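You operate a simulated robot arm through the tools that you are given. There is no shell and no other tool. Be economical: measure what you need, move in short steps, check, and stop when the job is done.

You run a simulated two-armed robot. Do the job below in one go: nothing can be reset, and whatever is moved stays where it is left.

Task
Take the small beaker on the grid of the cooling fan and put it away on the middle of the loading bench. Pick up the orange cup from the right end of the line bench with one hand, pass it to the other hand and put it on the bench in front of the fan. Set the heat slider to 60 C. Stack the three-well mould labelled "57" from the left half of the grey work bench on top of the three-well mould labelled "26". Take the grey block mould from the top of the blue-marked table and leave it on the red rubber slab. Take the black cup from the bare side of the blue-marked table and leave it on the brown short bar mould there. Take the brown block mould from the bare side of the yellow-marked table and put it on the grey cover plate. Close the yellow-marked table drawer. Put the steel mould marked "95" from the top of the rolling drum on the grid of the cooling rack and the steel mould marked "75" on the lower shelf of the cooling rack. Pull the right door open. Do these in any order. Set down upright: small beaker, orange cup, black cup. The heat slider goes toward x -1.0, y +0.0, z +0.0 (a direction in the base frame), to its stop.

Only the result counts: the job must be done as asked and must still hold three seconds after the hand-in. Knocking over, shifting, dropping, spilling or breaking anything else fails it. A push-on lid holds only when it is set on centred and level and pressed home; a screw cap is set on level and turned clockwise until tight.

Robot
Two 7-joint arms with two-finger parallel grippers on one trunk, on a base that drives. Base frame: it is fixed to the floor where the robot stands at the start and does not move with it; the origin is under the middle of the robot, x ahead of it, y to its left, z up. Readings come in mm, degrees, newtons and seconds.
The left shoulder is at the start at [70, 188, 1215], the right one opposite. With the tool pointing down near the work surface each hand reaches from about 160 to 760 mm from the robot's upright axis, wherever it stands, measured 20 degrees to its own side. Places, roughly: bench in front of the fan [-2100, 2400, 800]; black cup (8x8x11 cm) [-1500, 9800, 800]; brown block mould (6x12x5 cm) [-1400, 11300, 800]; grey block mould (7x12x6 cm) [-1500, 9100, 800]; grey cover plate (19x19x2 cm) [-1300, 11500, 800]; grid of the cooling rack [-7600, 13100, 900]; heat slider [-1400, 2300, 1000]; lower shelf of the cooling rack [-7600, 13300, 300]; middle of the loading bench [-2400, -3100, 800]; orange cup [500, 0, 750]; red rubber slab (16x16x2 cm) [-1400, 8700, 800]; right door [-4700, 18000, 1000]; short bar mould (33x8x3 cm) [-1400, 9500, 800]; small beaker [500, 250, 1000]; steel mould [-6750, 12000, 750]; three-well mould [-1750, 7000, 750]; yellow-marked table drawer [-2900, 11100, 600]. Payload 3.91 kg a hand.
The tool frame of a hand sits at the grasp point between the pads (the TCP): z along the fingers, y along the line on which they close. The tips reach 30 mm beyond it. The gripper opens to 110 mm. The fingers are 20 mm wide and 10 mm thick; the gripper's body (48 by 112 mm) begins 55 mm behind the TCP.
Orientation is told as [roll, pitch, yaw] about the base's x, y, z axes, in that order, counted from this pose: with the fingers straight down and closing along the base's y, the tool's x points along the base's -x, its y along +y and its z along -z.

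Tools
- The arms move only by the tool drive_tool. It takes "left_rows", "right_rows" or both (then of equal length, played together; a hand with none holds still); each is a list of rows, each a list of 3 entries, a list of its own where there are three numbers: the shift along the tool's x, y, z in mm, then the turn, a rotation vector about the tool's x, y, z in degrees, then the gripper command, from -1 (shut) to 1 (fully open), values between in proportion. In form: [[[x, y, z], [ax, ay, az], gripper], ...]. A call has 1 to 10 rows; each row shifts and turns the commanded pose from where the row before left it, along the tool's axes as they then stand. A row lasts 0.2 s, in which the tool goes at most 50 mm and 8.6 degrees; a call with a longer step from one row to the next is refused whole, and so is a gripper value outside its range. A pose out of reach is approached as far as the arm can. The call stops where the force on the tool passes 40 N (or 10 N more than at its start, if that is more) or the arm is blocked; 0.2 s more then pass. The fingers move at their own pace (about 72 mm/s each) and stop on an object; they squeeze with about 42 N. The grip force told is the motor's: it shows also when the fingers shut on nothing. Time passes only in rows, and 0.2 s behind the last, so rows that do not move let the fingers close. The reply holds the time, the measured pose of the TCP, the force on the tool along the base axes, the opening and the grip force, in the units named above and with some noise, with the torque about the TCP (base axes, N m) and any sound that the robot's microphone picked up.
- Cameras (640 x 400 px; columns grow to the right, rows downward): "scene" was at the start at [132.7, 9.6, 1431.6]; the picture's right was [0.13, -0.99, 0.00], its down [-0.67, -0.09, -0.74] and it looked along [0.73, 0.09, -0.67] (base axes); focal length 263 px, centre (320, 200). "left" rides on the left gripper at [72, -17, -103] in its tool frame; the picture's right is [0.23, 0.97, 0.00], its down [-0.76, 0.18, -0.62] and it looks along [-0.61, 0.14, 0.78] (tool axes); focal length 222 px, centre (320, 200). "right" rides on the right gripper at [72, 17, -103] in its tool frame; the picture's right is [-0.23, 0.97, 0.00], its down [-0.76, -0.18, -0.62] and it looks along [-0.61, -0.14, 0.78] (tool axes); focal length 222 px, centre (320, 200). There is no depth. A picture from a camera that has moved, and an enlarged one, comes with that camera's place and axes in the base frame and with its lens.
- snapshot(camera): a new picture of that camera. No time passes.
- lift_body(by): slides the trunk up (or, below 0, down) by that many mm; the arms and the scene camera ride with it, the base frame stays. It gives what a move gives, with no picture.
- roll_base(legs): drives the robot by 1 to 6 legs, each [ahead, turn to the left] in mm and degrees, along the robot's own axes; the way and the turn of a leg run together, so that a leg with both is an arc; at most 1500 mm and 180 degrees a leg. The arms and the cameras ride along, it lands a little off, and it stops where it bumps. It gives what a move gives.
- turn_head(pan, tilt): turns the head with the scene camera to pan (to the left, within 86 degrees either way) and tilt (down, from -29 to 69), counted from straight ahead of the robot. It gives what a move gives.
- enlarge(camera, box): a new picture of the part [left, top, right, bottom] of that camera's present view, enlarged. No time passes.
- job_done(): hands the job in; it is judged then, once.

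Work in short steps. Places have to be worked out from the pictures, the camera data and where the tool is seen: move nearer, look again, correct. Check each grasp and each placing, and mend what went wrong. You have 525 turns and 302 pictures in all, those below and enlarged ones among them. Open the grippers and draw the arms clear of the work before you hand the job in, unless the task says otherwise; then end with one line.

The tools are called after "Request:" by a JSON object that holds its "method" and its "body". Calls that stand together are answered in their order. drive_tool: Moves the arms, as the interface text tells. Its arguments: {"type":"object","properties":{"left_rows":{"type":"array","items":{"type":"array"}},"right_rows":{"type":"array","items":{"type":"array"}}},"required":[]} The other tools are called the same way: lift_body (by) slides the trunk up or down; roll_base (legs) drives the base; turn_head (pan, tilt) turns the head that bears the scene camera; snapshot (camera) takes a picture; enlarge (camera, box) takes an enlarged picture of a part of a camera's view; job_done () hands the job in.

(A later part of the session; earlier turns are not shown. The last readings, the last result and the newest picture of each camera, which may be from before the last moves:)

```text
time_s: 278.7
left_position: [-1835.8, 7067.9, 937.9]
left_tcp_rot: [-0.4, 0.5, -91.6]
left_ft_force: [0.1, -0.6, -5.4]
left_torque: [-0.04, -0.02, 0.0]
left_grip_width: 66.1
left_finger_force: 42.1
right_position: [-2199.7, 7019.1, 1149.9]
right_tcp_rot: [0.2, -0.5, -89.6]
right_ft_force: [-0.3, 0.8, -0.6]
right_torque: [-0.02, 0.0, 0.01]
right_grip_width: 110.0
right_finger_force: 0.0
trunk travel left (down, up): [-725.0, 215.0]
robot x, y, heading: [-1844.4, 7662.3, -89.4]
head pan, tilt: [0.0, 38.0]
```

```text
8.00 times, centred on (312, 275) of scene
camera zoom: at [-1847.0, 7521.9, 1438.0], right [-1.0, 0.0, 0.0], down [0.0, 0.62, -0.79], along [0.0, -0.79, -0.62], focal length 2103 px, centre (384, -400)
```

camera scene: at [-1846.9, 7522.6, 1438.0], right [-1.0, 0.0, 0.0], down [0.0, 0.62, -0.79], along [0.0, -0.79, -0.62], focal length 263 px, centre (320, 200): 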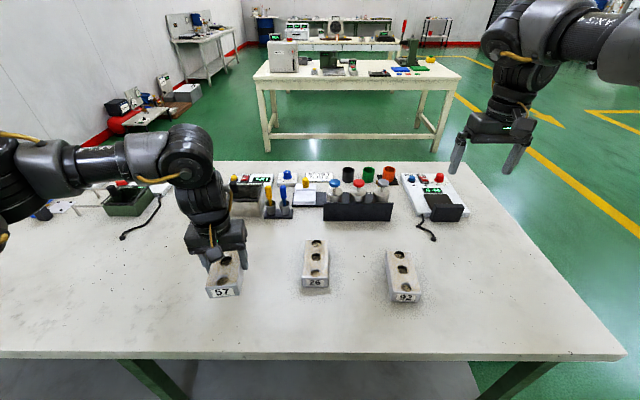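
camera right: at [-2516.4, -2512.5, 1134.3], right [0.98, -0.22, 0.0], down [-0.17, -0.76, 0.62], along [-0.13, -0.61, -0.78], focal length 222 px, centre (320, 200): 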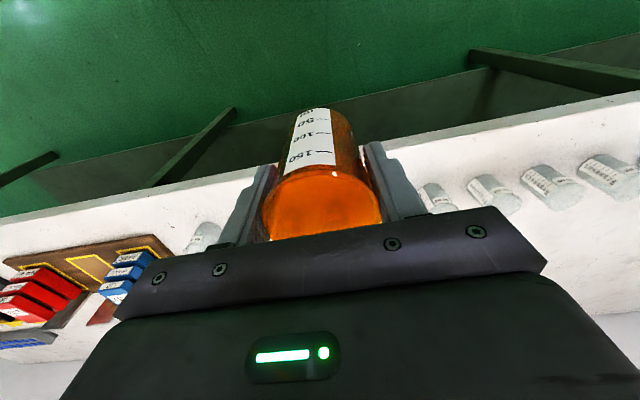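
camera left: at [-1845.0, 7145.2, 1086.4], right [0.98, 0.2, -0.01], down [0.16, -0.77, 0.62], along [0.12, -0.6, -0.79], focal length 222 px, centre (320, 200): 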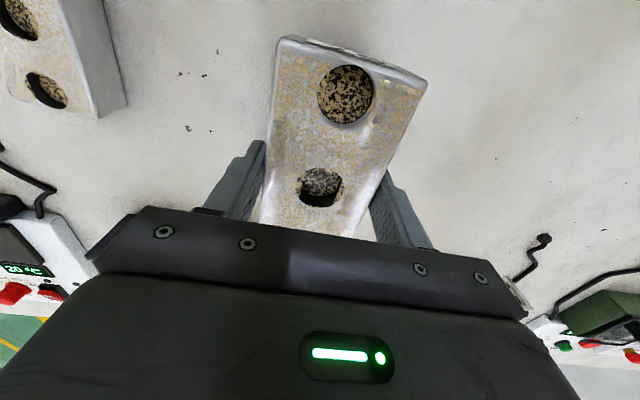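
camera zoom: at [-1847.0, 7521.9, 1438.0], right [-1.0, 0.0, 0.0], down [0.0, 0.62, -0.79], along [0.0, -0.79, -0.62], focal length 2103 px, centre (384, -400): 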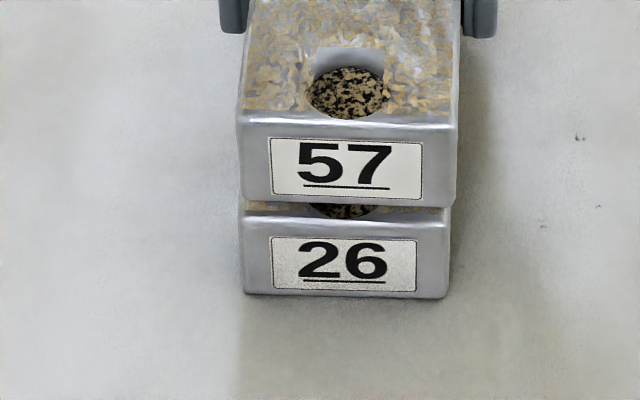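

Face height reads ~43 mm, so the gap is only ~5 mm and the fronts are aligned. I lower in 2 mm steps to contact.

Request:
{"method": "drive_tool", "body": {"left_rows": [[[0, 1, 2], [0, 0, 0], -1], [[0, 0, 2], [0, 0, 0], -1], [[0, 0, 2], [0, 0, 0], -1]]}}

```text
time_s: 279.5
left_position: [-1835.7, 7067.3, 931.5]
left_tcp_rot: [-0.5, 0.4, -91.6]
left_ft_force: [0.5, 0.7, -5.3]
left_torque: [0.01, 0.0, 0.02]
left_grip_width: 66.0
left_finger_force: 42.0
right_position: [-2199.6, 7018.9, 1149.9]
right_tcp_rot: [0.1, -0.4, -89.7]
right_ft_force: [0.2, -1.0, -0.4]
right_torque: [-0.01, -0.01, 0.0]
right_grip_width: 109.8
right_finger_force: 0.0
trunk travel left (down, up): [-725.0, 215.0]
robot x, y, heading: [-1846.4, 7662.1, -89.7]
head pan, tilt: [0.0, 38.0]
```

Request:
{"method": "drive_tool", "body": {"left_rows": [[[0, 0, 2], [0, 0, 0], -1], [[0, 0, 2], [0, 0, 0], -1]]}}

Request:
{"method": "enlarge", "body": {"camera": "scene", "box": [272, 250, 352, 300]}}

```text
time_s: 280.1
left_position: [-1835.3, 7067.5, 929.9]
left_tcp_rot: [-0.4, 0.2, -91.7]
left_ft_force: [1.1, -5.4, 13.4]
left_torque: [1.08, -0.71, -0.23]
left_grip_width: 65.9
left_finger_force: 42.4
right_position: [-2200.0, 7019.5, 1151.7]
right_tcp_rot: [0.1, -0.5, -89.7]
right_ft_force: [0.2, 0.0, -0.6]
right_torque: [-0.06, 0.02, 0.02]
right_grip_width: 110.1
right_finger_force: 0.0
trunk travel left (down, up): [-725.0, 215.0]
robot x, y, heading: [-1847.8, 7658.9, -89.6]
head pan, tilt: [0.0, 38.0]
```

```text
8.00 times, centred on (312, 275) of scene
camera zoom: at [-1846.8, 7523.5, 1438.5], right [-1.0, 0.0, 0.0], down [0.0, 0.62, -0.79], along [0.0, -0.79, -0.62], focal length 2103 px, centre (384, -400)
```

zoom: 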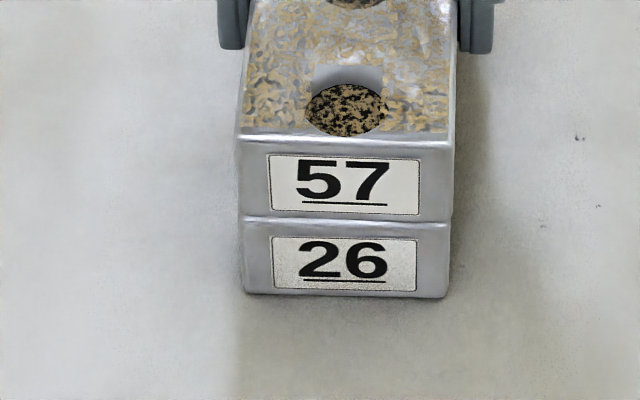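

Contact, well aligned. I open and withdraw upward.

Request:
{"method": "drive_tool", "body": {"left_rows": [[[0, 0, -1], [0, 0, 0], -1], [[0, 0, 0], [0, 0, 0], 1], [[0, 0, 0], [0, 0, 0], 1], [[0, 0, 0], [0, 0, 0], 1], [[0, 0, -30], [0, 0, 0], 1], [[0, 0, -45], [0, 0, 0], 1], [[0, 0, -45], [0, 0, 0], 1], [[0, 0, -45], [0, 0, 0], 1]]}}

Request:
{"method": "enlarge", "body": {"camera": "scene", "box": [240, 210, 400, 310]}}

```text
time_s: 281.9
left_position: [-1835.0, 7069.5, 1095.3]
left_tcp_rot: [-0.5, 0.4, -91.5]
left_ft_force: [0.3, 0.4, -0.1]
left_torque: [-0.01, -0.04, 0.01]
left_grip_width: 110.2
left_finger_force: 0.0
right_position: [-2200.0, 7021.5, 1151.3]
right_tcp_rot: [0.1, -0.6, -89.8]
right_ft_force: [0.4, -0.2, -0.3]
right_torque: [-0.01, -0.04, -0.02]
right_grip_width: 110.0
right_finger_force: 0.1
trunk travel left (down, up): [-725.0, 215.0]
robot x, y, heading: [-1845.7, 7664.0, -89.8]
head pan, tilt: [0.0, 38.0]
```

```text
4.00 times, centred on (320, 260) of scene
camera zoom: at [-1847.6, 7524.4, 1438.2], right [-1.0, 0.0, 0.0], down [0.0, 0.61, -0.79], along [0.0, -0.79, -0.61], focal length 1052 px, centre (320, -40)
```

zoom: 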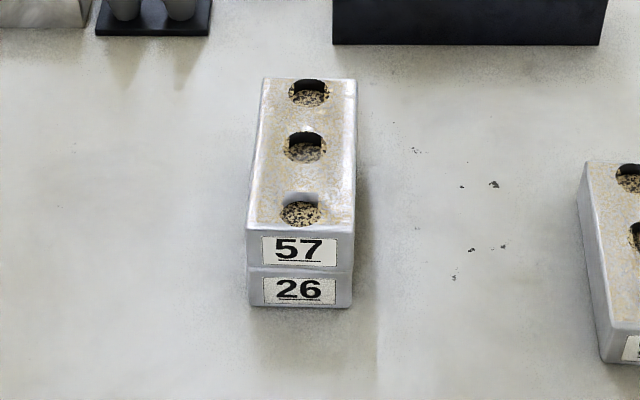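

Stack is square. Now I back out and drive to the east side of the blue-marked table.

Request:
{"method": "roll_base", "body": {"legs": [[-330, 0], [0, 90], [1350, 0], [0, 90], [1000, 0], [0, 90]]}}

Request:
{"method": "turn_head", "body": {"pan": 0, "tilt": 30}}

Request:
{"method": "snapshot", "body": {"camera": "scene"}}

```text
time_s: 306.8
left_position: [-1089.8, 8991.9, 1094.3]
left_tcp_rot: [-0.6, 0.3, 178.9]
left_ft_force: [-0.2, 0.8, -0.2]
left_torque: [-0.03, 0.0, 0.02]
left_grip_width: 109.8
left_finger_force: 0.0
right_position: [-1141.5, 9356.7, 1150.7]
right_tcp_rot: [0.0, -0.4, -179.2]
right_ft_force: [-0.5, -0.3, -0.3]
right_torque: [-0.01, 0.0, -0.01]
right_grip_width: 110.0
right_finger_force: 0.1
trunk travel left (down, up): [-725.0, 215.0]
robot x, y, heading: [-497.3, 9011.1, -179.2]
head pan, tilt: [0.0, 38.0]
```

```text
time_s: 307.5
left_position: [-1088.7, 8990.6, 1094.7]
left_tcp_rot: [-0.5, 0.4, 179.0]
left_ft_force: [-0.3, 0.6, -0.5]
left_torque: [-0.01, 0.01, -0.02]
left_grip_width: 110.1
left_finger_force: 0.1
right_position: [-1141.0, 9356.4, 1150.8]
right_tcp_rot: [0.1, -0.5, -179.2]
right_ft_force: [-0.1, 0.1, -0.3]
right_torque: [0.0, -0.02, 0.05]
right_grip_width: 110.1
right_finger_force: 0.0
trunk travel left (down, up): [-725.0, 215.0]
robot x, y, heading: [-498.7, 9006.7, -179.1]
head pan, tilt: [0.0, 30.0]
```

```text
212 pictures are left
camera scene: at [-638.0, 9006.6, 1450.4], right [-0.01, 1.0, 0.0], down [0.5, 0.01, -0.87], along [-0.87, -0.01, -0.5], focal length 263 px, centre (320, 200)
```

scene: 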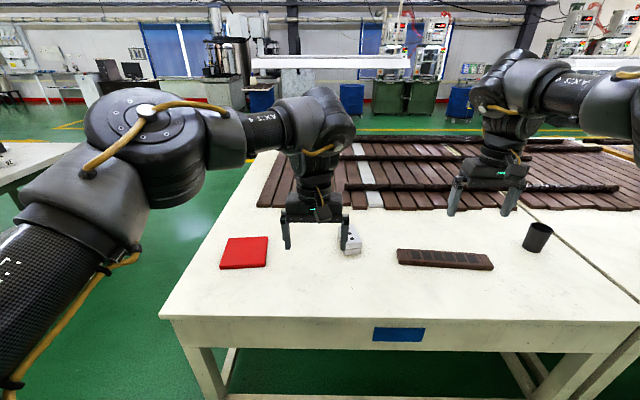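

Red slab, grey block, bar mould and black cup are all on this east strip. I move closer and ~75 mm to the right.

Request:
{"method": "roll_base", "body": {"legs": [[0, -16], [285, 0], [0, 15]]}}

Request:
{"method": "turn_head", "body": {"pan": 0, "tilt": 42}}

Request:
{"method": "snapshot", "body": {"camera": "scene"}}

Request:
{"method": "snapshot", "body": {"camera": "left"}}

```text
time_s: 311.3
left_position: [-1362.4, 9072.7, 1093.6]
left_tcp_rot: [-0.6, 0.4, 178.3]
left_ft_force: [0.7, -0.6, 0.7]
left_torque: [-0.03, 0.02, 0.01]
left_grip_width: 109.9
left_finger_force: 0.0
right_position: [-1408.9, 9439.6, 1150.1]
right_tcp_rot: [0.2, -0.5, -179.8]
right_ft_force: [0.2, 0.2, 0.9]
right_torque: [-0.03, 0.0, -0.01]
right_grip_width: 109.7
right_finger_force: 0.0
trunk travel left (down, up): [-725.0, 215.0]
robot x, y, heading: [-771.5, 9085.3, -180.0]
head pan, tilt: [0.0, 30.0]
```

```text
time_s: 312.0
left_position: [-1361.9, 9071.5, 1094.6]
left_tcp_rot: [-0.5, 0.3, 178.2]
left_ft_force: [0.5, -0.2, -1.4]
left_torque: [0.0, 0.03, 0.03]
left_grip_width: 110.1
left_finger_force: 0.1
right_position: [-1409.5, 9436.7, 1149.8]
right_tcp_rot: [0.0, -0.5, -179.9]
right_ft_force: [-0.5, 0.5, -1.5]
right_torque: [0.01, -0.01, -0.03]
right_grip_width: 110.2
right_finger_force: 0.1
trunk travel left (down, up): [-725.0, 215.0]
robot x, y, heading: [-770.3, 9082.3, -179.8]
head pan, tilt: [0.0, 42.0]
```

```text
211 pictures are left
camera scene: at [-903.6, 9081.6, 1432.2], right [0.0, 1.0, 0.0], down [0.67, 0.0, -0.74], along [-0.74, 0.0, -0.67], focal length 263 px, centre (320, 200)
```

scene: 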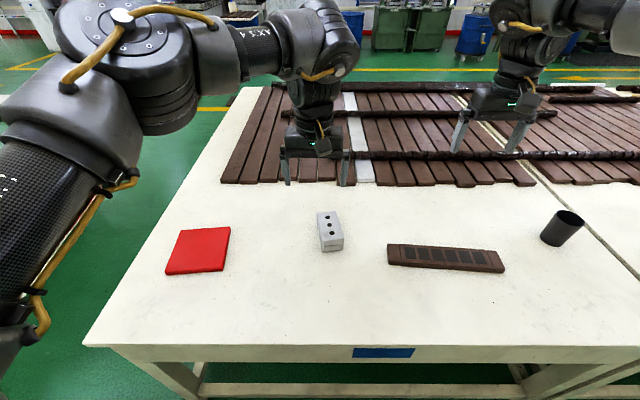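

```text
210 pictures are left
camera left: at [-1289.0, 9085.1, 1199.0], right [0.2, -0.98, -0.01], down [-0.77, -0.16, 0.62], along [-0.61, -0.12, -0.79], focal length 222 px, centre (320, 200)
```

left: 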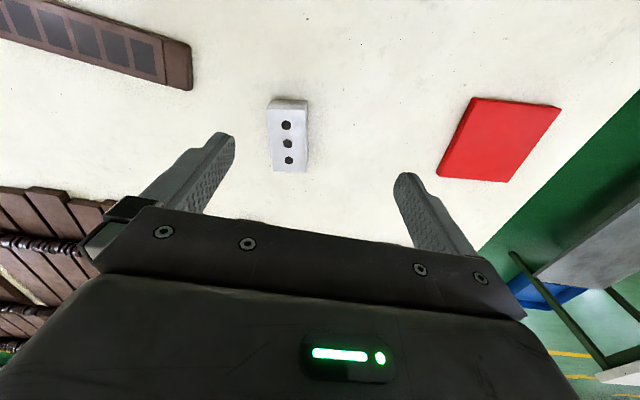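

Request:
{"method": "enlarge", "body": {"camera": "scene", "box": [150, 190, 350, 290]}}

Request:
{"method": "enlarge", "body": {"camera": "left", "box": [240, 60, 580, 240]}}

```text
3.20 times, centred on (250, 240) of scene
camera zoom: at [-903.6, 9081.6, 1432.2], right [0.0, 1.0, 0.0], down [0.67, 0.0, -0.74], along [-0.74, 0.0, -0.67], focal length 841 px, centre (544, 72)
```

zoom: 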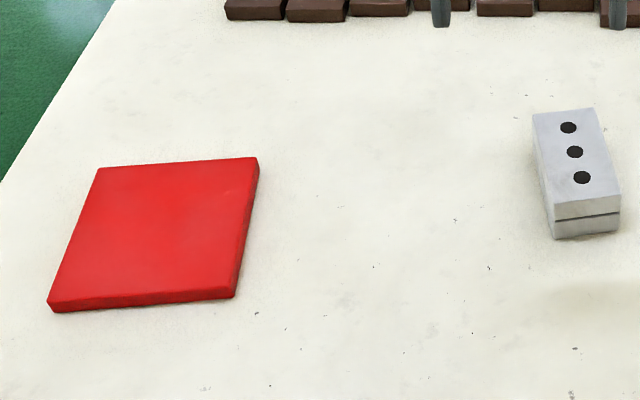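

```text
1.88 times, centred on (410, 150) of left
camera zoom: at [-1289.0, 9085.1, 1199.0], right [0.2, -0.98, -0.01], down [-0.77, -0.16, 0.62], along [-0.61, -0.12, -0.79], focal length 418 px, centre (151, 294)
```

zoom: 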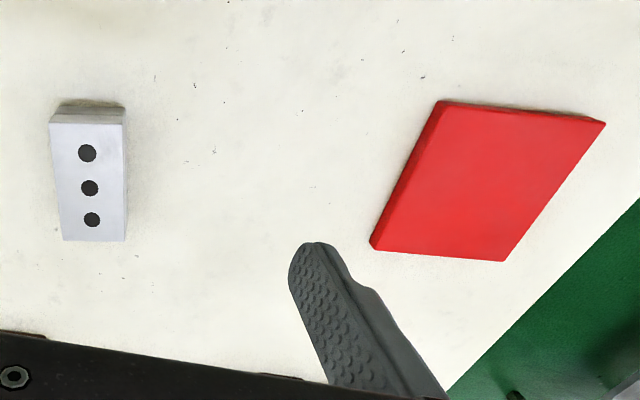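

Triangulated: grey block top centre ≈[-1470,9112,813] (tilt 10.4°), slab centre ≈[-1409,8708,775], table z≈754. I move 80 mm closer and place the left hand over the block.

Request:
{"method": "roll_base", "body": {"legs": [[80, 0]]}}

Request:
{"method": "drive_tool", "body": {"left_rows": [[[-14, -20, 30], [0, 0, -6.1], 1], [[-14, -20, 30], [0, 0, -6.1], 1], [[0, 0, 45], [0, 0, 0], 1], [[0, 0, 45], [0, 0, 0], 1], [[0, 0, 40], [0, 0, 0], 1]]}}

Request:
{"method": "snapshot", "body": {"camera": "left"}}

Request:
{"method": "enlarge", "body": {"camera": "scene", "box": [270, 180, 390, 255]}}

```text
time_s: 313.1
left_position: [-1434.2, 9071.9, 1100.4]
left_tcp_rot: [-0.5, -0.4, 178.2]
left_ft_force: [0.5, -0.1, 0.4]
left_torque: [0.06, -0.06, 0.01]
left_grip_width: 109.9
left_finger_force: 0.1
right_position: [-1480.9, 9439.5, 1158.5]
right_tcp_rot: [0.2, -1.4, -179.7]
right_ft_force: [1.1, 0.6, -0.2]
right_torque: [-0.07, 0.02, 0.01]
right_grip_width: 109.9
right_finger_force: 0.1
trunk travel left (down, up): [-725.0, 215.0]
robot x, y, heading: [-852.4, 9087.9, -179.7]
head pan, tilt: [0.0, 42.0]
```

```text
time_s: 314.3
left_position: [-1465.0, 9113.7, 911.4]
left_tcp_rot: [-0.4, -0.2, -169.5]
left_ft_force: [-0.7, 0.3, 0.9]
left_torque: [0.01, -0.03, 0.03]
left_grip_width: 109.9
left_finger_force: 0.1
right_position: [-1481.6, 9440.3, 1158.9]
right_tcp_rot: [0.3, -1.3, -179.8]
right_ft_force: [-0.3, -0.5, -0.8]
right_torque: [0.0, 0.01, 0.02]
right_grip_width: 110.0
right_finger_force: 0.0
trunk travel left (down, up): [-725.0, 215.0]
robot x, y, heading: [-851.0, 9086.4, -179.9]
head pan, tilt: [0.0, 42.0]
```

```text
207 pictures are left
camera left: at [-1394.8, 9142.1, 1015.0], right [0.4, -0.92, -0.01], down [-0.71, -0.32, 0.62], along [-0.58, -0.24, -0.78], focal length 222 px, centre (320, 200)
```

left: 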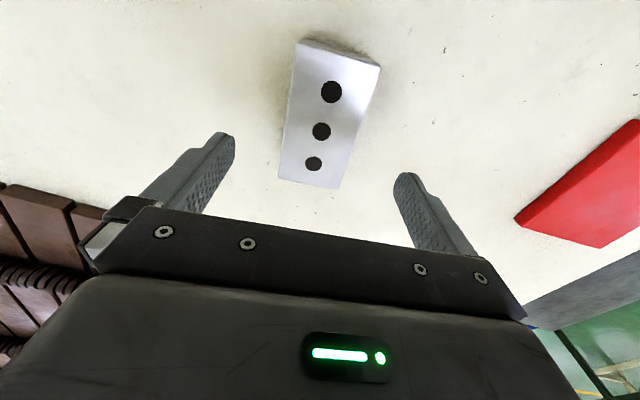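

```text
5.33 times, centred on (330, 218) of scene
camera zoom: at [-985.9, 9083.8, 1432.0], right [0.0, 1.0, 0.0], down [0.67, 0.0, -0.74], along [-0.74, 0.0, -0.67], focal length 1402 px, centre (267, 107)
```

zoom: 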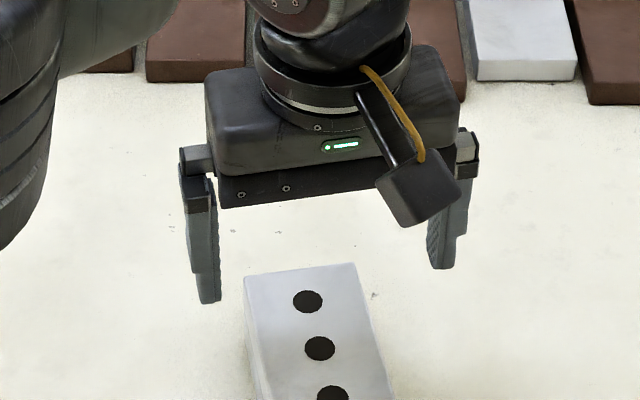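

Centred. I descend to TCP z≈788 and grip.

Request:
{"method": "drive_tool", "body": {"left_rows": [[[-4, 1, 40], [0, 0, 0], 1], [[0, 0, 40], [0, 0, 0], 1], [[0, 0, 30], [0, 0, 0], 1], [[0, 0, 13], [0, 0, 0], 1], [[0, 0, 0], [0, 0, 0], -1], [[0, 0, 0], [0, 0, 0], -1], [[0, 0, 0], [0, 0, 0], -1], [[0, 0, 0], [0, 0, 0], -1]]}}

Request:
{"method": "snapshot", "body": {"camera": "left"}}

```text
time_s: 315.3
left_position: [-1466.2, 9106.6, 795.1]
left_tcp_rot: [-0.5, 0.0, -169.2]
left_ft_force: [17.9, -10.8, 21.7]
left_torque: [-1.45, -0.78, 0.81]
left_grip_width: 84.5
left_finger_force: 7.5
left hand out of reach, approached as far as the arm can: row 4
right_position: [-1479.3, 9437.7, 1159.1]
right_tcp_rot: [0.2, -1.4, -179.5]
right_ft_force: [-0.2, -0.4, -0.5]
right_torque: [0.0, -0.04, 0.01]
right_grip_width: 110.0
right_finger_force: 0.0
trunk travel left (down, up): [-725.0, 215.0]
robot x, y, heading: [-847.9, 9085.1, -180.2]
head pan, tilt: [0.0, 42.0]
stopped in row 5 (left hand): the force on the tool passed its limit (the readings are from after the stop); the commanded pose is now the measured one
```

```text
205 pictures are left
camera left: at [-1396.8, 9137.0, 899.6], right [0.41, -0.91, -0.01], down [-0.71, -0.32, 0.62], along [-0.57, -0.25, -0.78], focal length 222 px, centre (320, 200)
```

left: 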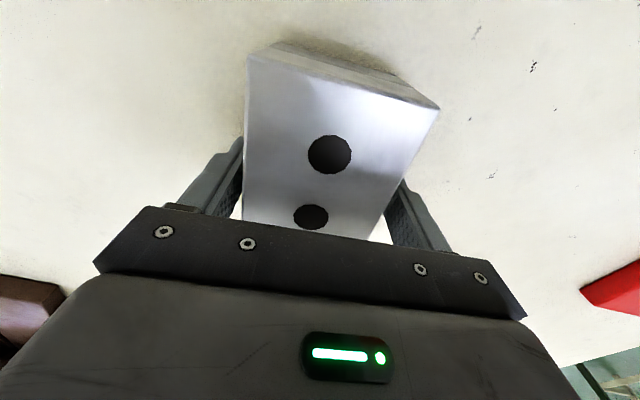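

One finger touched early. I let the grip finish closing with a small lateral correction toward the touching side.

Request:
{"method": "drive_tool", "body": {"left_rows": [[[0, -3, -2], [0, 0, 0], -0.1], [[0, -2, 0], [0, 0, 0], -1], [[0, 0, 0], [0, 0, 0], -1], [[0, 0, 0], [0, 0, 0], -1]]}}

Request:
{"method": "snapshot", "body": {"camera": "left"}}

```text
time_s: 316.3
left_position: [-1468.2, 9106.9, 796.1]
left_tcp_rot: [-0.9, -0.2, -169.4]
left_ft_force: [2.0, -12.9, 18.4]
left_torque: [-1.22, -1.03, -0.36]
left_grip_width: 66.2
left_finger_force: 42.4
left hand out of reach, approached as far as the arm can: row 1
right_position: [-1479.4, 9436.0, 1160.5]
right_tcp_rot: [0.1, -1.5, -179.6]
right_ft_force: [-0.3, 0.1, 0.0]
right_torque: [-0.01, 0.01, 0.03]
right_grip_width: 110.2
right_finger_force: 0.1
trunk travel left (down, up): [-725.0, 215.0]
robot x, y, heading: [-849.3, 9082.9, -179.7]
head pan, tilt: [0.0, 42.0]
```

```text
204 pictures are left
camera left: at [-1397.7, 9135.4, 899.4], right [0.4, -0.92, -0.01], down [-0.71, -0.32, 0.62], along [-0.58, -0.24, -0.78], focal length 222 px, centre (320, 200)
```

left: 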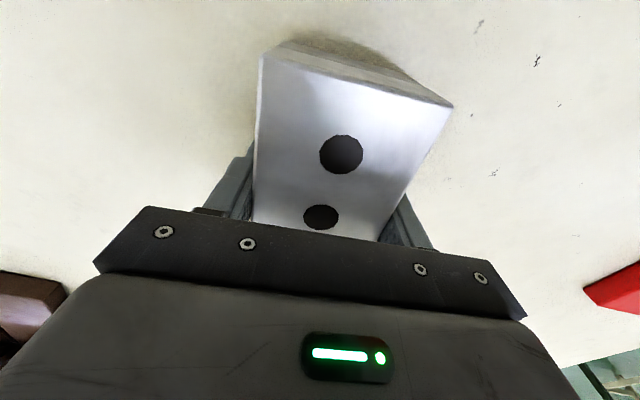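

Gripped at 66 mm. I lift and check the load.

Request:
{"method": "drive_tool", "body": {"left_rows": [[[3, 0, -20], [0, 0, 0], -1], [[3, 0, -30], [0, 0, 0], -1], [[3, 0, -40], [0, 0, 0], -1]]}}

Request:
{"method": "snapshot", "body": {"camera": "scene"}}

Request:
{"method": "snapshot", "body": {"camera": "left"}}

```text
time_s: 317.1
left_position: [-1458.2, 9109.8, 883.1]
left_tcp_rot: [-0.7, 0.0, -169.6]
left_ft_force: [0.0, -0.1, -7.0]
left_torque: [0.03, 0.02, 0.02]
left_grip_width: 65.8
left_finger_force: 41.9
right_position: [-1481.7, 9437.3, 1158.1]
right_tcp_rot: [0.2, -1.3, -179.7]
right_ft_force: [-0.4, 0.1, 1.2]
right_torque: [0.01, -0.03, 0.01]
right_grip_width: 110.0
right_finger_force: 0.0
trunk travel left (down, up): [-725.0, 215.0]
robot x, y, heading: [-852.4, 9082.8, -180.0]
head pan, tilt: [0.0, 42.0]
```

```text
203 pictures are left
camera scene: at [-985.1, 9081.9, 1431.9], right [0.0, 1.0, 0.0], down [0.67, 0.0, -0.74], along [-0.74, 0.0, -0.67], focal length 263 px, centre (320, 200)
```

scene: 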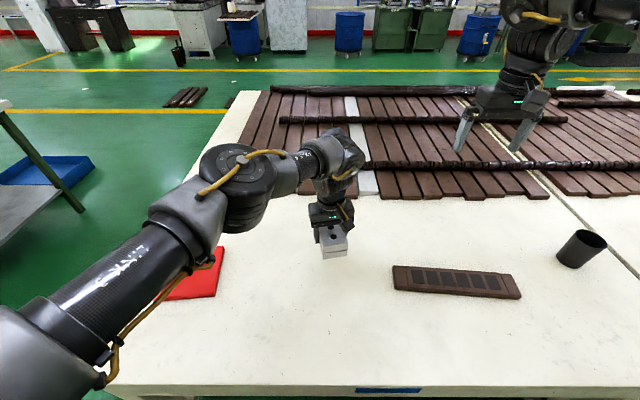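

```text
202 pictures are left
camera left: at [-1389.5, 9139.2, 987.4], right [0.4, -0.92, -0.01], down [-0.72, -0.32, 0.62], along [-0.57, -0.24, -0.78], focal length 222 px, centre (320, 200)
```

left: 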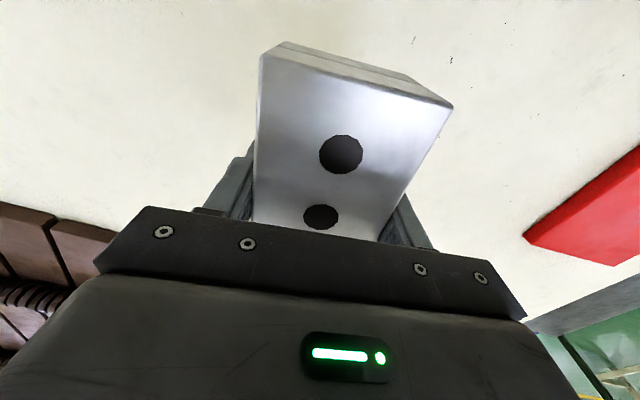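

Block lifted (≈0.7 kg). I carry it sideways over the slab at [-1409,8708].

Request:
{"method": "drive_tool", "body": {"left_rows": [[[1, 41, -3], [0, 0, 4.8], -1], [[1, 41, 0], [0, 0, 0], -1], [[1, 41, 0], [0, 0, 0], -1], [[1, 41, 0], [0, 0, 0], -1], [[1, 41, 0], [0, 0, 0], -1], [[1, 41, 0], [0, 0, 0], -1], [[1, 41, 0], [0, 0, 0], -1], [[1, 41, 0], [0, 0, 0], -1], [[1, 41, 0], [0, 0, 0], -1], [[0, 36, 0], [0, 0, 0], -1]]}}

Request:
{"method": "snapshot", "body": {"camera": "left"}}

Request:
{"method": "turn_head", "body": {"pan": 25, "tilt": 45}}

Request:
{"method": "snapshot", "body": {"camera": "scene"}}

```text
time_s: 319.3
left_position: [-1407.3, 8707.8, 880.6]
left_tcp_rot: [-0.9, -0.2, -174.3]
left_ft_force: [0.3, -0.9, -6.9]
left_torque: [0.02, 0.05, 0.0]
left_grip_width: 66.1
left_finger_force: 42.1
right_position: [-1480.9, 9436.5, 1158.3]
right_tcp_rot: [0.2, -1.3, -179.7]
right_ft_force: [-0.1, -0.7, -0.3]
right_torque: [0.01, -0.01, -0.01]
right_grip_width: 109.8
right_finger_force: 0.0
trunk travel left (down, up): [-725.0, 215.0]
robot x, y, heading: [-853.3, 9084.1, -179.9]
head pan, tilt: [0.0, 42.0]
```

```text
201 pictures are left
camera left: at [-1334.9, 8731.2, 984.5], right [0.32, -0.95, -0.02], down [-0.74, -0.26, 0.62], along [-0.59, -0.19, -0.78], focal length 222 px, centre (320, 200)
```

left: 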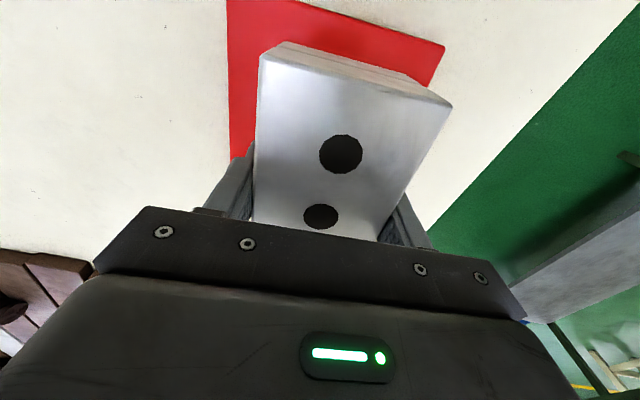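

```text
time_s: 320.2
left_position: [-1407.2, 8712.3, 881.9]
left_tcp_rot: [-0.9, -0.1, -174.3]
left_ft_force: [0.8, 0.5, -6.8]
left_torque: [0.02, 0.03, -0.02]
left_grip_width: 65.8
left_finger_force: 42.0
right_position: [-1482.5, 9437.9, 1158.5]
right_tcp_rot: [0.1, -1.3, -179.8]
right_ft_force: [0.4, -0.8, 0.3]
right_torque: [-0.04, -0.01, 0.01]
right_grip_width: 109.7
right_finger_force: 0.1
trunk travel left (down, up): [-725.0, 215.0]
robot x, y, heading: [-853.9, 9085.7, -180.1]
head pan, tilt: [25.0, 45.0]
```

```text
200 pictures are left
camera scene: at [-975.5, 9047.1, 1427.7], right [-0.42, 0.91, 0.0], down [0.64, 0.3, -0.71], along [-0.64, -0.3, -0.71], focal length 263 px, centre (320, 200)
```

scene: 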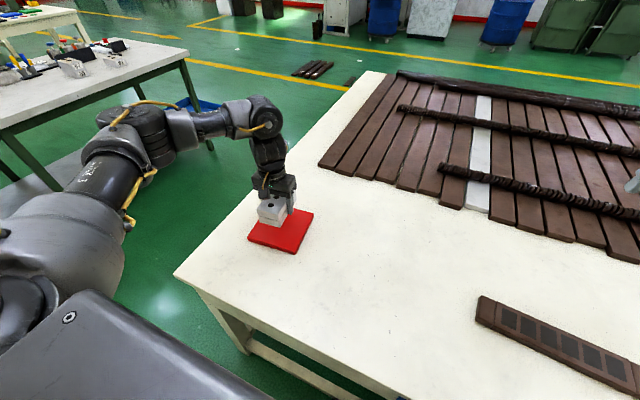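

Slab corners project exactly where expected, so the block is centred. I lower 55 mm, then in small steps.

Request:
{"method": "drive_tool", "body": {"left_rows": [[[0, 0, 30], [0, 0, 0], -1], [[0, 0, 25], [0, 0, 0], -1], [[0, 0, 3], [0, 0, 0], -1]]}}

Request:
{"method": "drive_tool", "body": {"left_rows": [[[0, 0, 2.5], [0, 0, 0], -1], [[0, 0, 2.5], [0, 0, 0], -1]]}}

```text
time_s: 321.0
left_position: [-1406.8, 8710.4, 823.8]
left_tcp_rot: [-0.8, -0.1, -174.3]
left_ft_force: [-0.2, 0.3, -7.0]
left_torque: [-0.01, -0.01, 0.0]
left_grip_width: 66.1
left_finger_force: 41.6
right_position: [-1481.3, 9437.9, 1158.2]
right_tcp_rot: [0.2, -1.3, -179.7]
right_ft_force: [-0.8, 0.3, -0.6]
right_torque: [0.01, 0.0, -0.02]
right_grip_width: 110.0
right_finger_force: 0.0
trunk travel left (down, up): [-725.0, 215.0]
robot x, y, heading: [-850.7, 9082.6, -179.9]
head pan, tilt: [25.0, 45.0]
```

```text
time_s: 321.6
left_position: [-1406.8, 8711.0, 817.5]
left_tcp_rot: [-0.8, 0.0, -174.3]
left_ft_force: [-0.5, 0.2, -7.3]
left_torque: [0.0, 0.02, 0.01]
left_grip_width: 65.7
left_finger_force: 42.4
right_position: [-1481.0, 9438.5, 1159.9]
right_tcp_rot: [0.2, -1.3, -179.7]
right_ft_force: [0.3, -0.3, -0.5]
right_torque: [-0.01, -0.02, 0.01]
right_grip_width: 110.2
right_finger_force: 0.1
trunk travel left (down, up): [-725.0, 215.0]
robot x, y, heading: [-848.8, 9085.2, -180.1]
head pan, tilt: [25.0, 45.0]
```

Request:
{"method": "drive_tool", "body": {"left_rows": [[[0, 0, 2], [0, 0, 0], -1], [[0, 0, 2], [0, 0, 0], -1]]}}

Request:
{"method": "enlarge", "body": {"camera": "scene", "box": [220, 150, 340, 265]}}

```text
time_s: 322.2
left_position: [-1408.2, 8712.1, 815.6]
left_tcp_rot: [-0.7, -0.4, -174.4]
left_ft_force: [-2.5, -2.4, 10.2]
left_torque: [-0.59, -0.43, -0.09]
left_grip_width: 66.1
left_finger_force: 41.7
right_position: [-1480.3, 9439.1, 1159.8]
right_tcp_rot: [0.2, -1.4, -179.6]
right_ft_force: [-1.0, 0.4, -0.3]
right_torque: [0.0, -0.01, 0.02]
right_grip_width: 109.8
right_finger_force: 0.0
trunk travel left (down, up): [-725.0, 215.0]
robot x, y, heading: [-847.7, 9079.7, -179.8]
head pan, tilt: [25.0, 45.0]
```

```text
3.48 times, centred on (280, 208) of scene
camera zoom: at [-973.7, 9048.1, 1428.2], right [-0.42, 0.91, 0.0], down [0.64, 0.3, -0.71], along [-0.64, -0.3, -0.71], focal length 914 px, centre (459, 174)
```

zoom: 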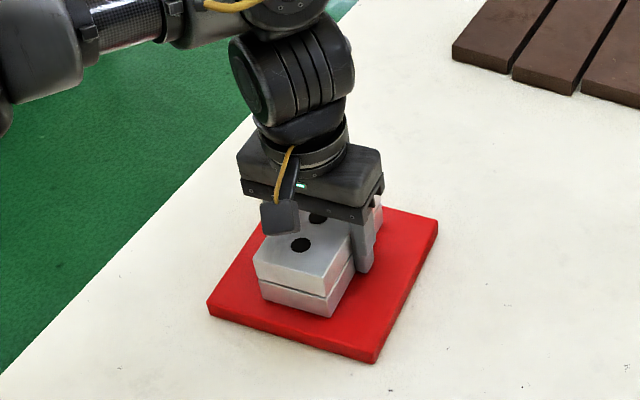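

On the slab. I release and lift off.

Request:
{"method": "drive_tool", "body": {"left_rows": [[[0, 0, -1], [0, 0, 0], -1], [[0, 0, 0], [0, 0, 0], 0.8], [[0, 0, 0], [0, 0, 0], 0.8], [[0, 0, 0], [0, 0, 0], 0.8], [[0, 0, -30], [0, 0, 0], 0.8], [[0, 0, -45], [0, 0, 0], 0.8], [[0, 0, -45], [0, 0, 0], 0.8], [[0, 0, -45], [0, 0, 0], 0.8], [[0, 0, -40], [0, 0, 0], 0.8]]}}

Request:
{"method": "snapshot", "body": {"camera": "scene"}}

```text
time_s: 324.2
left_position: [-1403.1, 8708.8, 1020.8]
left_tcp_rot: [-0.6, -0.2, -174.3]
left_ft_force: [-0.7, -0.1, -0.9]
left_torque: [-0.01, 0.0, -0.03]
left_grip_width: 98.8
left_finger_force: 0.1
right_position: [-1479.6, 9439.9, 1159.2]
right_tcp_rot: [0.1, -1.4, -179.7]
right_ft_force: [0.5, -0.2, 0.1]
right_torque: [0.01, 0.02, 0.0]
right_grip_width: 110.0
right_finger_force: 0.1
trunk travel left (down, up): [-725.0, 215.0]
robot x, y, heading: [-850.6, 9086.1, -179.9]
head pan, tilt: [25.0, 45.0]
```

```text
198 pictures are left
camera scene: at [-973.3, 9048.8, 1427.9], right [-0.42, 0.91, 0.0], down [0.64, 0.3, -0.71], along [-0.64, -0.3, -0.71], focal length 263 px, centre (320, 200)
```

scene: 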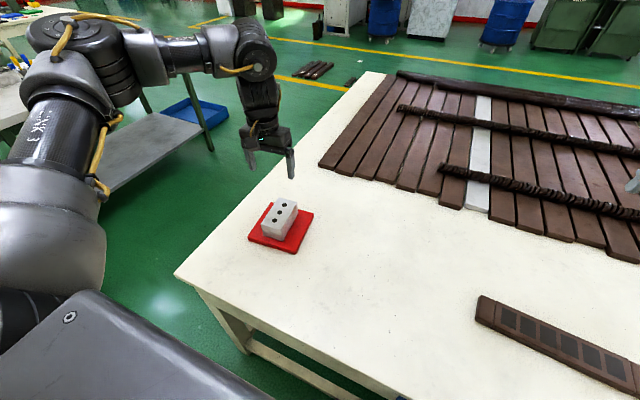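

Block rests on the slab. I tuck the left hand in and shift the robot 430 mm along the table toward the black cup.

Request:
{"method": "drive_tool", "body": {"left_rows": [[[0, -45, -10], [0, 0, 0], 0.8], [[0, -45, -10], [0, 0, 0], 0.8], [[0, -45, -10], [0, 0, 0], 0.8], [[0, -45, 0], [0, 0, 0], 0.8]]}}

Request:
{"method": "roll_base", "body": {"legs": [[-150, 0], [0, -90], [430, 0], [0, 90], [140, 0]]}}

Request:
{"method": "turn_head", "body": {"pan": -10, "tilt": 42}}

Request:
{"method": "snapshot", "body": {"camera": "scene"}}

Request:
{"method": "snapshot", "body": {"camera": "right"}}

```text
time_s: 325.2
left_position: [-1424.1, 8890.6, 1052.0]
left_tcp_rot: [-0.7, -0.1, -174.2]
left_ft_force: [-0.6, 0.5, 0.5]
left_torque: [-0.06, 0.0, 0.01]
left_grip_width: 99.1
left_finger_force: 0.0
right_position: [-1481.1, 9440.1, 1157.7]
right_tcp_rot: [0.3, -1.3, -179.8]
right_ft_force: [0.2, 0.0, -0.5]
right_torque: [-0.03, -0.02, -0.01]
right_grip_width: 110.0
right_finger_force: 0.1
trunk travel left (down, up): [-725.0, 215.0]
robot x, y, heading: [-850.5, 9081.5, -180.0]
head pan, tilt: [25.0, 45.0]
```

```text
time_s: 337.3
left_position: [-1416.8, 9324.1, 1053.9]
left_tcp_rot: [-0.7, -0.3, -174.9]
left_ft_force: [0.4, -0.7, -0.8]
left_torque: [-0.01, 0.02, 0.01]
left_grip_width: 98.9
left_finger_force: 0.0
right_position: [-1467.8, 9875.3, 1160.3]
right_tcp_rot: [0.2, -1.3, 179.6]
right_ft_force: [-0.7, -0.5, 0.0]
right_torque: [0.01, -0.03, 0.0]
right_grip_width: 110.3
right_finger_force: 0.1
trunk travel left (down, up): [-725.0, 215.0]
robot x, y, heading: [-839.0, 9511.8, 179.3]
head pan, tilt: [25.0, 45.0]
```

```text
time_s: 338.3
left_position: [-1417.9, 9323.7, 1053.0]
left_tcp_rot: [-0.7, -0.2, -175.0]
left_ft_force: [-0.5, 0.2, 0.1]
left_torque: [-0.02, 0.03, 0.02]
left_grip_width: 99.3
left_finger_force: 0.1
right_position: [-1468.6, 9874.9, 1159.4]
right_tcp_rot: [0.2, -1.3, 179.6]
right_ft_force: [-0.2, -0.1, 0.1]
right_torque: [0.02, 0.02, 0.0]
right_grip_width: 110.1
right_finger_force: 0.0
trunk travel left (down, up): [-725.0, 215.0]
robot x, y, heading: [-845.1, 9510.2, 179.3]
head pan, tilt: [-10.0, 42.0]
```

```text
197 pictures are left
camera scene: at [-975.0, 9527.2, 1432.2], right [0.18, 0.98, 0.0], down [0.66, -0.12, -0.74], along [-0.73, 0.14, -0.67], focal length 263 px, centre (320, 200)
```

scene: 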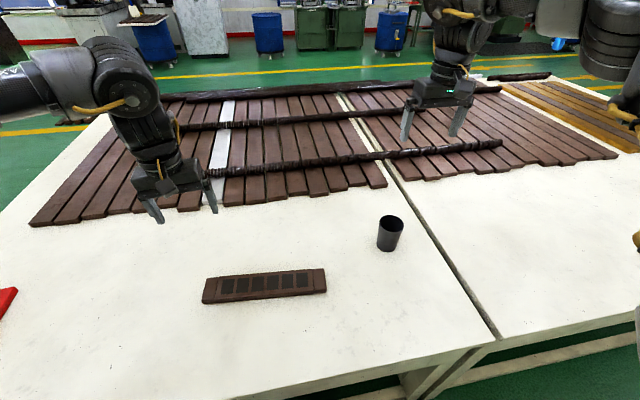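

```text
196 pictures are left
camera right: at [-1395.1, 9857.5, 1261.2], right [-0.23, -0.97, 0.01], down [-0.75, 0.18, 0.64], along [-0.62, 0.14, -0.77], focal length 222 px, centre (320, 200)
```

right: 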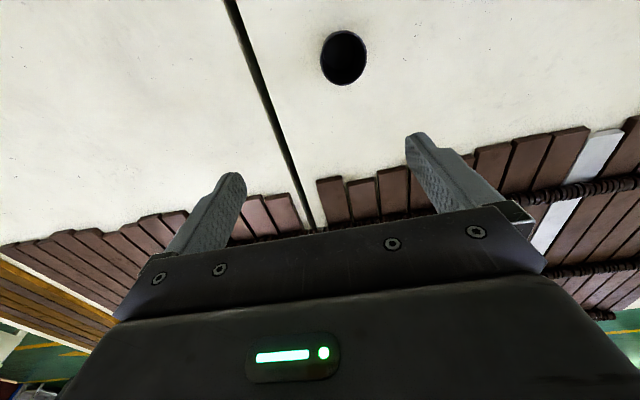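

Request:
{"method": "enlarge", "body": {"camera": "scene", "box": [190, 200, 430, 320]}}

Request:
{"method": "enlarge", "body": {"camera": "right", "box": [220, 0, 460, 150]}}

```text
2.67 times, centred on (310, 260) of scene
camera zoom: at [-975.0, 9527.2, 1432.2], right [0.18, 0.98, 0.0], down [0.66, -0.12, -0.74], along [-0.73, 0.14, -0.67], focal length 701 px, centre (347, 40)
```

zoom: 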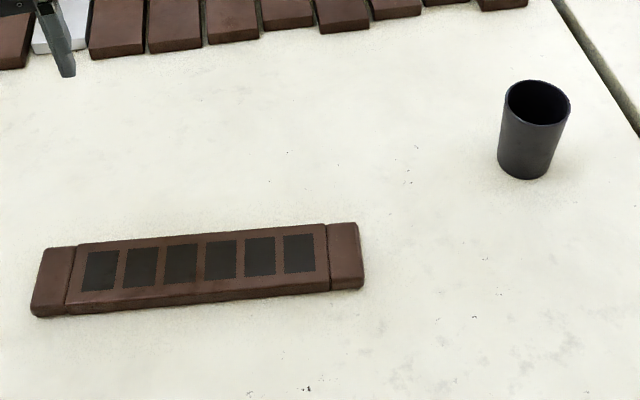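

```text
2.67 times, centred on (340, 75) of right
camera zoom: at [-1395.1, 9857.5, 1261.2], right [-0.23, -0.97, 0.01], down [-0.75, 0.18, 0.64], along [-0.62, 0.14, -0.77], focal length 592 px, centre (267, 533)
```

zoom: 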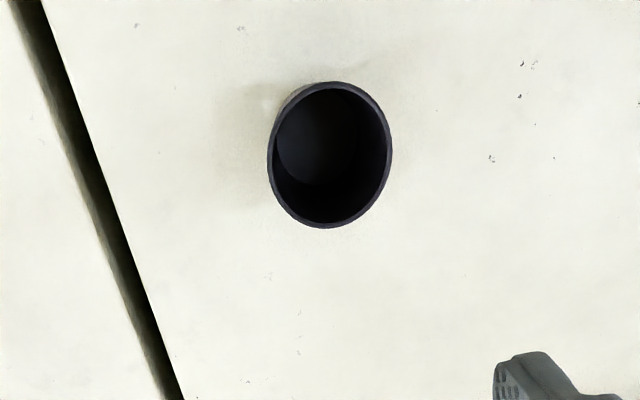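

Cup ≈[-1449,9829], rim z≈870. I check the bar mould with the left wrist camera.

Request:
{"method": "snapshot", "body": {"camera": "left"}}

```text
193 pictures are left
camera left: at [-1345.8, 9345.5, 1157.0], right [0.31, -0.95, -0.01], down [-0.74, -0.25, 0.62], along [-0.6, -0.18, -0.78], focal length 222 px, centre (320, 200)
```

left: 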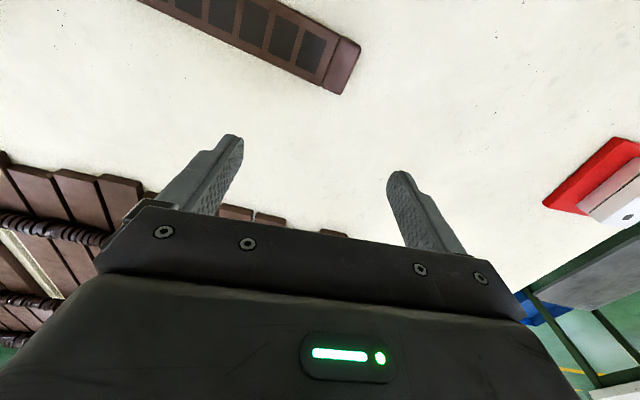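

Bar mould centre ≈[-1372,9454], top z≈790. I move the right hand over the cup and partway down, and the left hand further aside.

Request:
{"method": "drive_tool", "body": {"left_rows": [[[0, 40, 0], [0, 0, 0], 0.8], [[0, 40, 0], [0, 0, 0], 0.8], [[0, 40, 0], [0, 0, 0], 0.8], [[0, 40, 0], [0, 0, 0], 0.8], [[0, 40, 0], [0, 0, 0], 0.8], [[0, 0, 0], [0, 0, 0], 0.8], [[0, 0, 0], [0, 0, 0], 0.8]], "right_rows": [[[10, 23, 20], [0, 0, 0], 1], [[9, 23, 20], [0, 0, 0], 1], [[0, 0, 40], [0, 0, 0], 1], [[0, 0, 45], [0, 0, 0], 1], [[0, 0, 45], [0, 0, 0], 1], [[0, 0, 40], [0, 0, 0], 1], [[0, 0, 30], [0, 0, 0], 1]]}}

Request:
{"method": "snapshot", "body": {"camera": "right"}}

Request:
{"method": "enlarge", "body": {"camera": "scene", "box": [320, 130, 480, 270]}}

```text
time_s: 339.9
left_position: [-1400.6, 9124.1, 1049.1]
left_tcp_rot: [-0.6, -0.3, -175.0]
left_ft_force: [0.6, 0.7, 0.9]
left_torque: [-0.05, 0.02, -0.02]
left_grip_width: 99.1
left_finger_force: 0.1
right_position: [-1455.8, 9828.1, 918.9]
right_tcp_rot: [0.2, -1.3, 179.6]
right_ft_force: [-0.7, -0.4, 0.1]
right_torque: [0.01, -0.04, -0.01]
right_grip_width: 109.9
right_finger_force: 0.2
trunk travel left (down, up): [-725.0, 215.0]
robot x, y, heading: [-845.0, 9509.5, 179.5]
head pan, tilt: [-10.0, 42.0]
```

```text
192 pictures are left
camera right: at [-1382.4, 9810.5, 1019.8], right [-0.23, -0.97, 0.01], down [-0.75, 0.18, 0.64], along [-0.62, 0.14, -0.77], focal length 222 px, centre (320, 200)
```

right: 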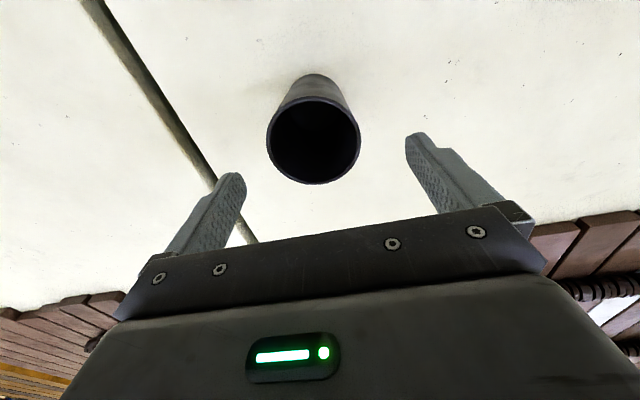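

```text
2.86 times, centred on (400, 200) of scene
camera zoom: at [-976.3, 9527.4, 1432.1], right [0.19, 0.98, 0.0], down [0.66, -0.12, -0.74], along [-0.73, 0.14, -0.67], focal length 751 px, centre (91, 200)
```

zoom: 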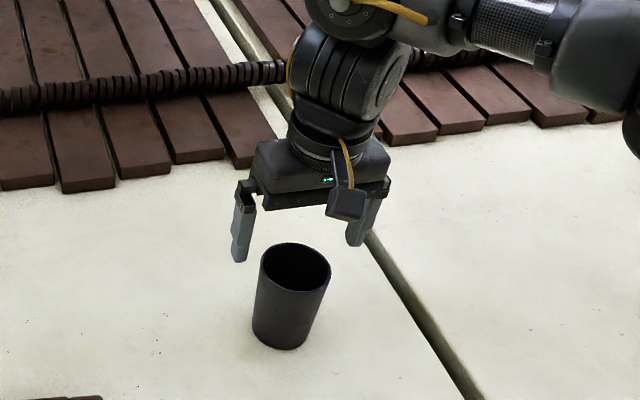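

Rim at ≈[-1447,9830]. I correct 9 mm, descend to z≈840 and grip.

Request:
{"method": "drive_tool", "body": {"right_rows": [[[8, -2, 20], [0, 0, 0], 1], [[0, 0, 30], [0, 0, 0], 1], [[0, 0, 29], [0, 0, 0], 1], [[0, 0, 0], [0, 0, 0], -1], [[0, 0, 0], [0, 0, 0], -1], [[0, 0, 0], [0, 0, 0], -1], [[0, 0, 0], [0, 0, 0], -1]]}}

Request:
{"method": "snapshot", "body": {"camera": "right"}}

```text
time_s: 341.5
left_position: [-1400.6, 9124.4, 1050.3]
left_tcp_rot: [-0.8, -0.2, -175.0]
left_ft_force: [0.1, 0.5, -0.4]
left_torque: [-0.02, -0.01, 0.0]
left_grip_width: 99.2
left_finger_force: 0.1
right_position: [-1449.8, 9829.4, 841.0]
right_tcp_rot: [0.2, -1.2, 179.6]
right_ft_force: [0.8, -0.5, 0.0]
right_torque: [0.01, -0.03, 0.0]
right_grip_width: 70.5
right_finger_force: 42.0
trunk travel left (down, up): [-725.0, 215.0]
robot x, y, heading: [-846.4, 9517.2, 179.4]
head pan, tilt: [-10.0, 42.0]
```

```text
190 pictures are left
camera right: at [-1376.1, 9812.1, 941.7], right [-0.23, -0.97, 0.01], down [-0.75, 0.18, 0.64], along [-0.62, 0.14, -0.77], focal length 222 px, centre (320, 200)
```

right: 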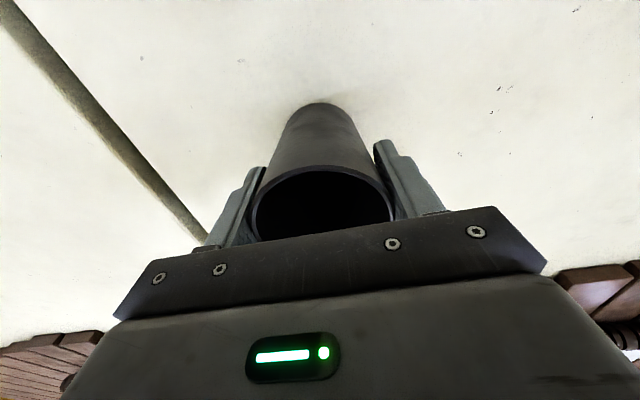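

Cup gripped (70.5 mm). I lift and carry it over the bar mould's centre.

Request:
{"method": "drive_tool", "body": {"right_rows": [[[0, 0, -40], [0, 0, 0], -1], [[0, 0, -45], [0, 0, 0], -1], [[9, 42, 0], [0, 0, 0], -1], [[9, 42, 0], [0, 0, 0], -1], [[9, 42, 0], [0, 0, 0], -1], [[9, 42, 0], [0, 0, 0], -1], [[9, 42, 0], [0, 0, 0], -1], [[9, 42, 0], [0, 0, 0], -1], [[9, 42, 0], [0, 0, 0], -1], [[9, 42, 0], [0, 0, 0], -1]]}}

Request:
{"method": "drive_tool", "body": {"right_rows": [[[4, 38, 0], [0, 0, 0], -1], [[0, 0, 0], [0, 0, 0], -1]]}}

Request:
{"method": "snapshot", "body": {"camera": "right"}}

Request:
{"method": "enlarge", "body": {"camera": "scene", "box": [160, 160, 400, 310]}}

```text
time_s: 343.7
left_position: [-1399.8, 9122.4, 1050.2]
left_tcp_rot: [-0.7, -0.2, -174.9]
left_ft_force: [-0.2, 0.0, 0.7]
left_torque: [0.02, 0.03, -0.01]
left_grip_width: 99.0
left_finger_force: 0.1
right_position: [-1378.7, 9491.9, 923.3]
right_tcp_rot: [0.0, -1.4, 179.5]
right_ft_force: [-0.6, 0.0, -1.0]
right_torque: [0.04, 0.02, 0.02]
right_grip_width: 70.2
right_finger_force: 42.2
trunk travel left (down, up): [-725.0, 215.0]
robot x, y, heading: [-842.4, 9510.1, 179.3]
head pan, tilt: [-10.0, 42.0]
```

```text
time_s: 344.3
left_position: [-1400.0, 9124.6, 1049.2]
left_tcp_rot: [-0.7, -0.2, -174.8]
left_ft_force: [-0.2, 0.5, 1.1]
left_torque: [-0.02, -0.01, 0.02]
left_grip_width: 99.2
left_finger_force: 0.0
right_position: [-1375.8, 9456.4, 923.0]
right_tcp_rot: [0.3, -1.3, 179.6]
right_ft_force: [-0.3, 0.0, -0.1]
right_torque: [0.01, -0.01, 0.01]
right_grip_width: 70.3
right_finger_force: 41.4
trunk travel left (down, up): [-725.0, 215.0]
robot x, y, heading: [-839.7, 9512.4, 179.4]
head pan, tilt: [-10.0, 42.0]
```

```text
189 pictures are left
camera right: at [-1302.7, 9438.7, 1024.9], right [-0.23, -0.97, 0.01], down [-0.75, 0.18, 0.64], along [-0.62, 0.14, -0.77], focal length 222 px, centre (320, 200)
```

right: 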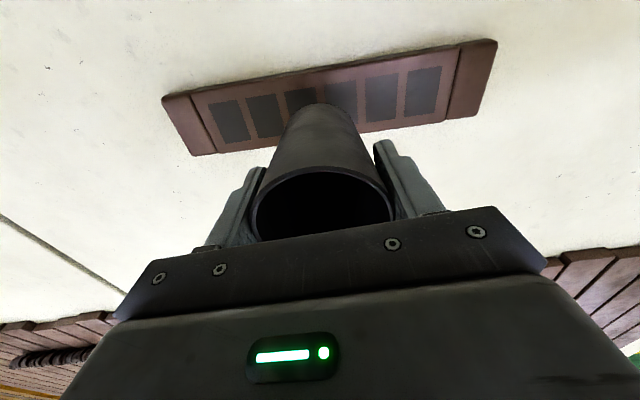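

```text
2.67 times, centred on (280, 235) of scene
camera zoom: at [-976.0, 9527.3, 1432.1], right [0.18, 0.98, 0.0], down [0.66, -0.12, -0.74], along [-0.73, 0.14, -0.67], focal length 701 px, centre (427, 107)
```

zoom: 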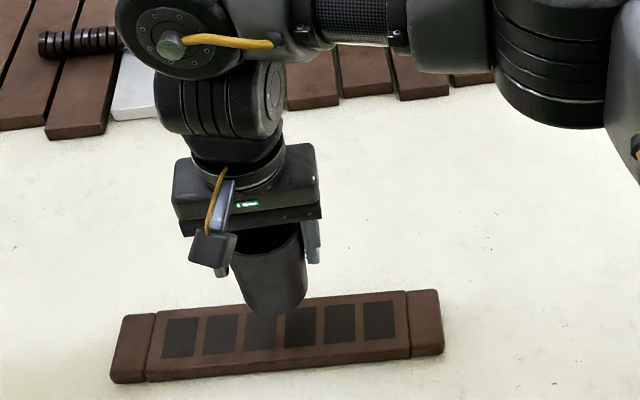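

Right camera confirms bar centre [-1372,9449]. I correct slightly and lower.

Request:
{"method": "drive_tool", "body": {"right_rows": [[[2, 5, 15], [0, 0, 0], -1], [[0, 0, 20], [0, 0, 0], -1], [[0, 0, 4], [0, 0, 0], -1]]}}

Request:
{"method": "drive_tool", "body": {"right_rows": [[[0, 0, 3], [0, 0, 0], -1], [[0, 0, 3], [0, 0, 0], -1]]}}

Request:
{"method": "enlarge", "body": {"camera": "scene", "box": [190, 200, 350, 310]}}

```text
time_s: 345.1
left_position: [-1400.5, 9126.1, 1049.5]
left_tcp_rot: [-0.7, -0.2, -174.9]
left_ft_force: [0.7, -1.2, 0.7]
left_torque: [0.02, 0.01, -0.02]
left_grip_width: 99.1
left_finger_force: 0.2
right_position: [-1374.8, 9452.4, 884.7]
right_tcp_rot: [0.2, -1.4, 179.6]
right_ft_force: [0.8, 0.1, -0.4]
right_torque: [-0.01, 0.02, 0.01]
right_grip_width: 70.2
right_finger_force: 42.4
trunk travel left (down, up): [-725.0, 215.0]
robot x, y, heading: [-844.5, 9514.9, 179.6]
head pan, tilt: [-10.0, 42.0]
```

```text
time_s: 345.7
left_position: [-1399.0, 9123.9, 1049.8]
left_tcp_rot: [-0.8, -0.2, -175.0]
left_ft_force: [-0.3, 0.3, 1.1]
left_torque: [0.04, 0.01, -0.02]
left_grip_width: 99.0
left_finger_force: 0.1
right_position: [-1374.2, 9449.8, 879.5]
right_tcp_rot: [0.3, -1.4, 179.5]
right_ft_force: [0.4, -0.2, -0.6]
right_torque: [0.0, 0.0, 0.01]
right_grip_width: 70.4
right_finger_force: 41.9
trunk travel left (down, up): [-725.0, 215.0]
robot x, y, heading: [-842.9, 9511.4, 179.5]
head pan, tilt: [-10.0, 42.0]
```

```text
3.64 times, centred on (270, 255) of scene
camera zoom: at [-975.6, 9526.7, 1432.1], right [0.19, 0.98, 0.0], down [0.66, -0.12, -0.74], along [-0.73, 0.14, -0.67], focal length 956 px, centre (502, 0)
```

zoom: 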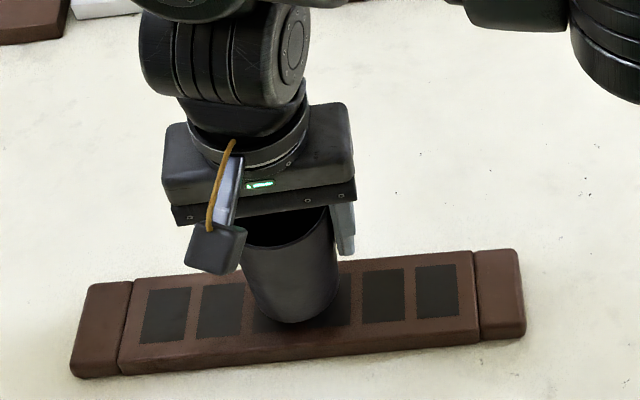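

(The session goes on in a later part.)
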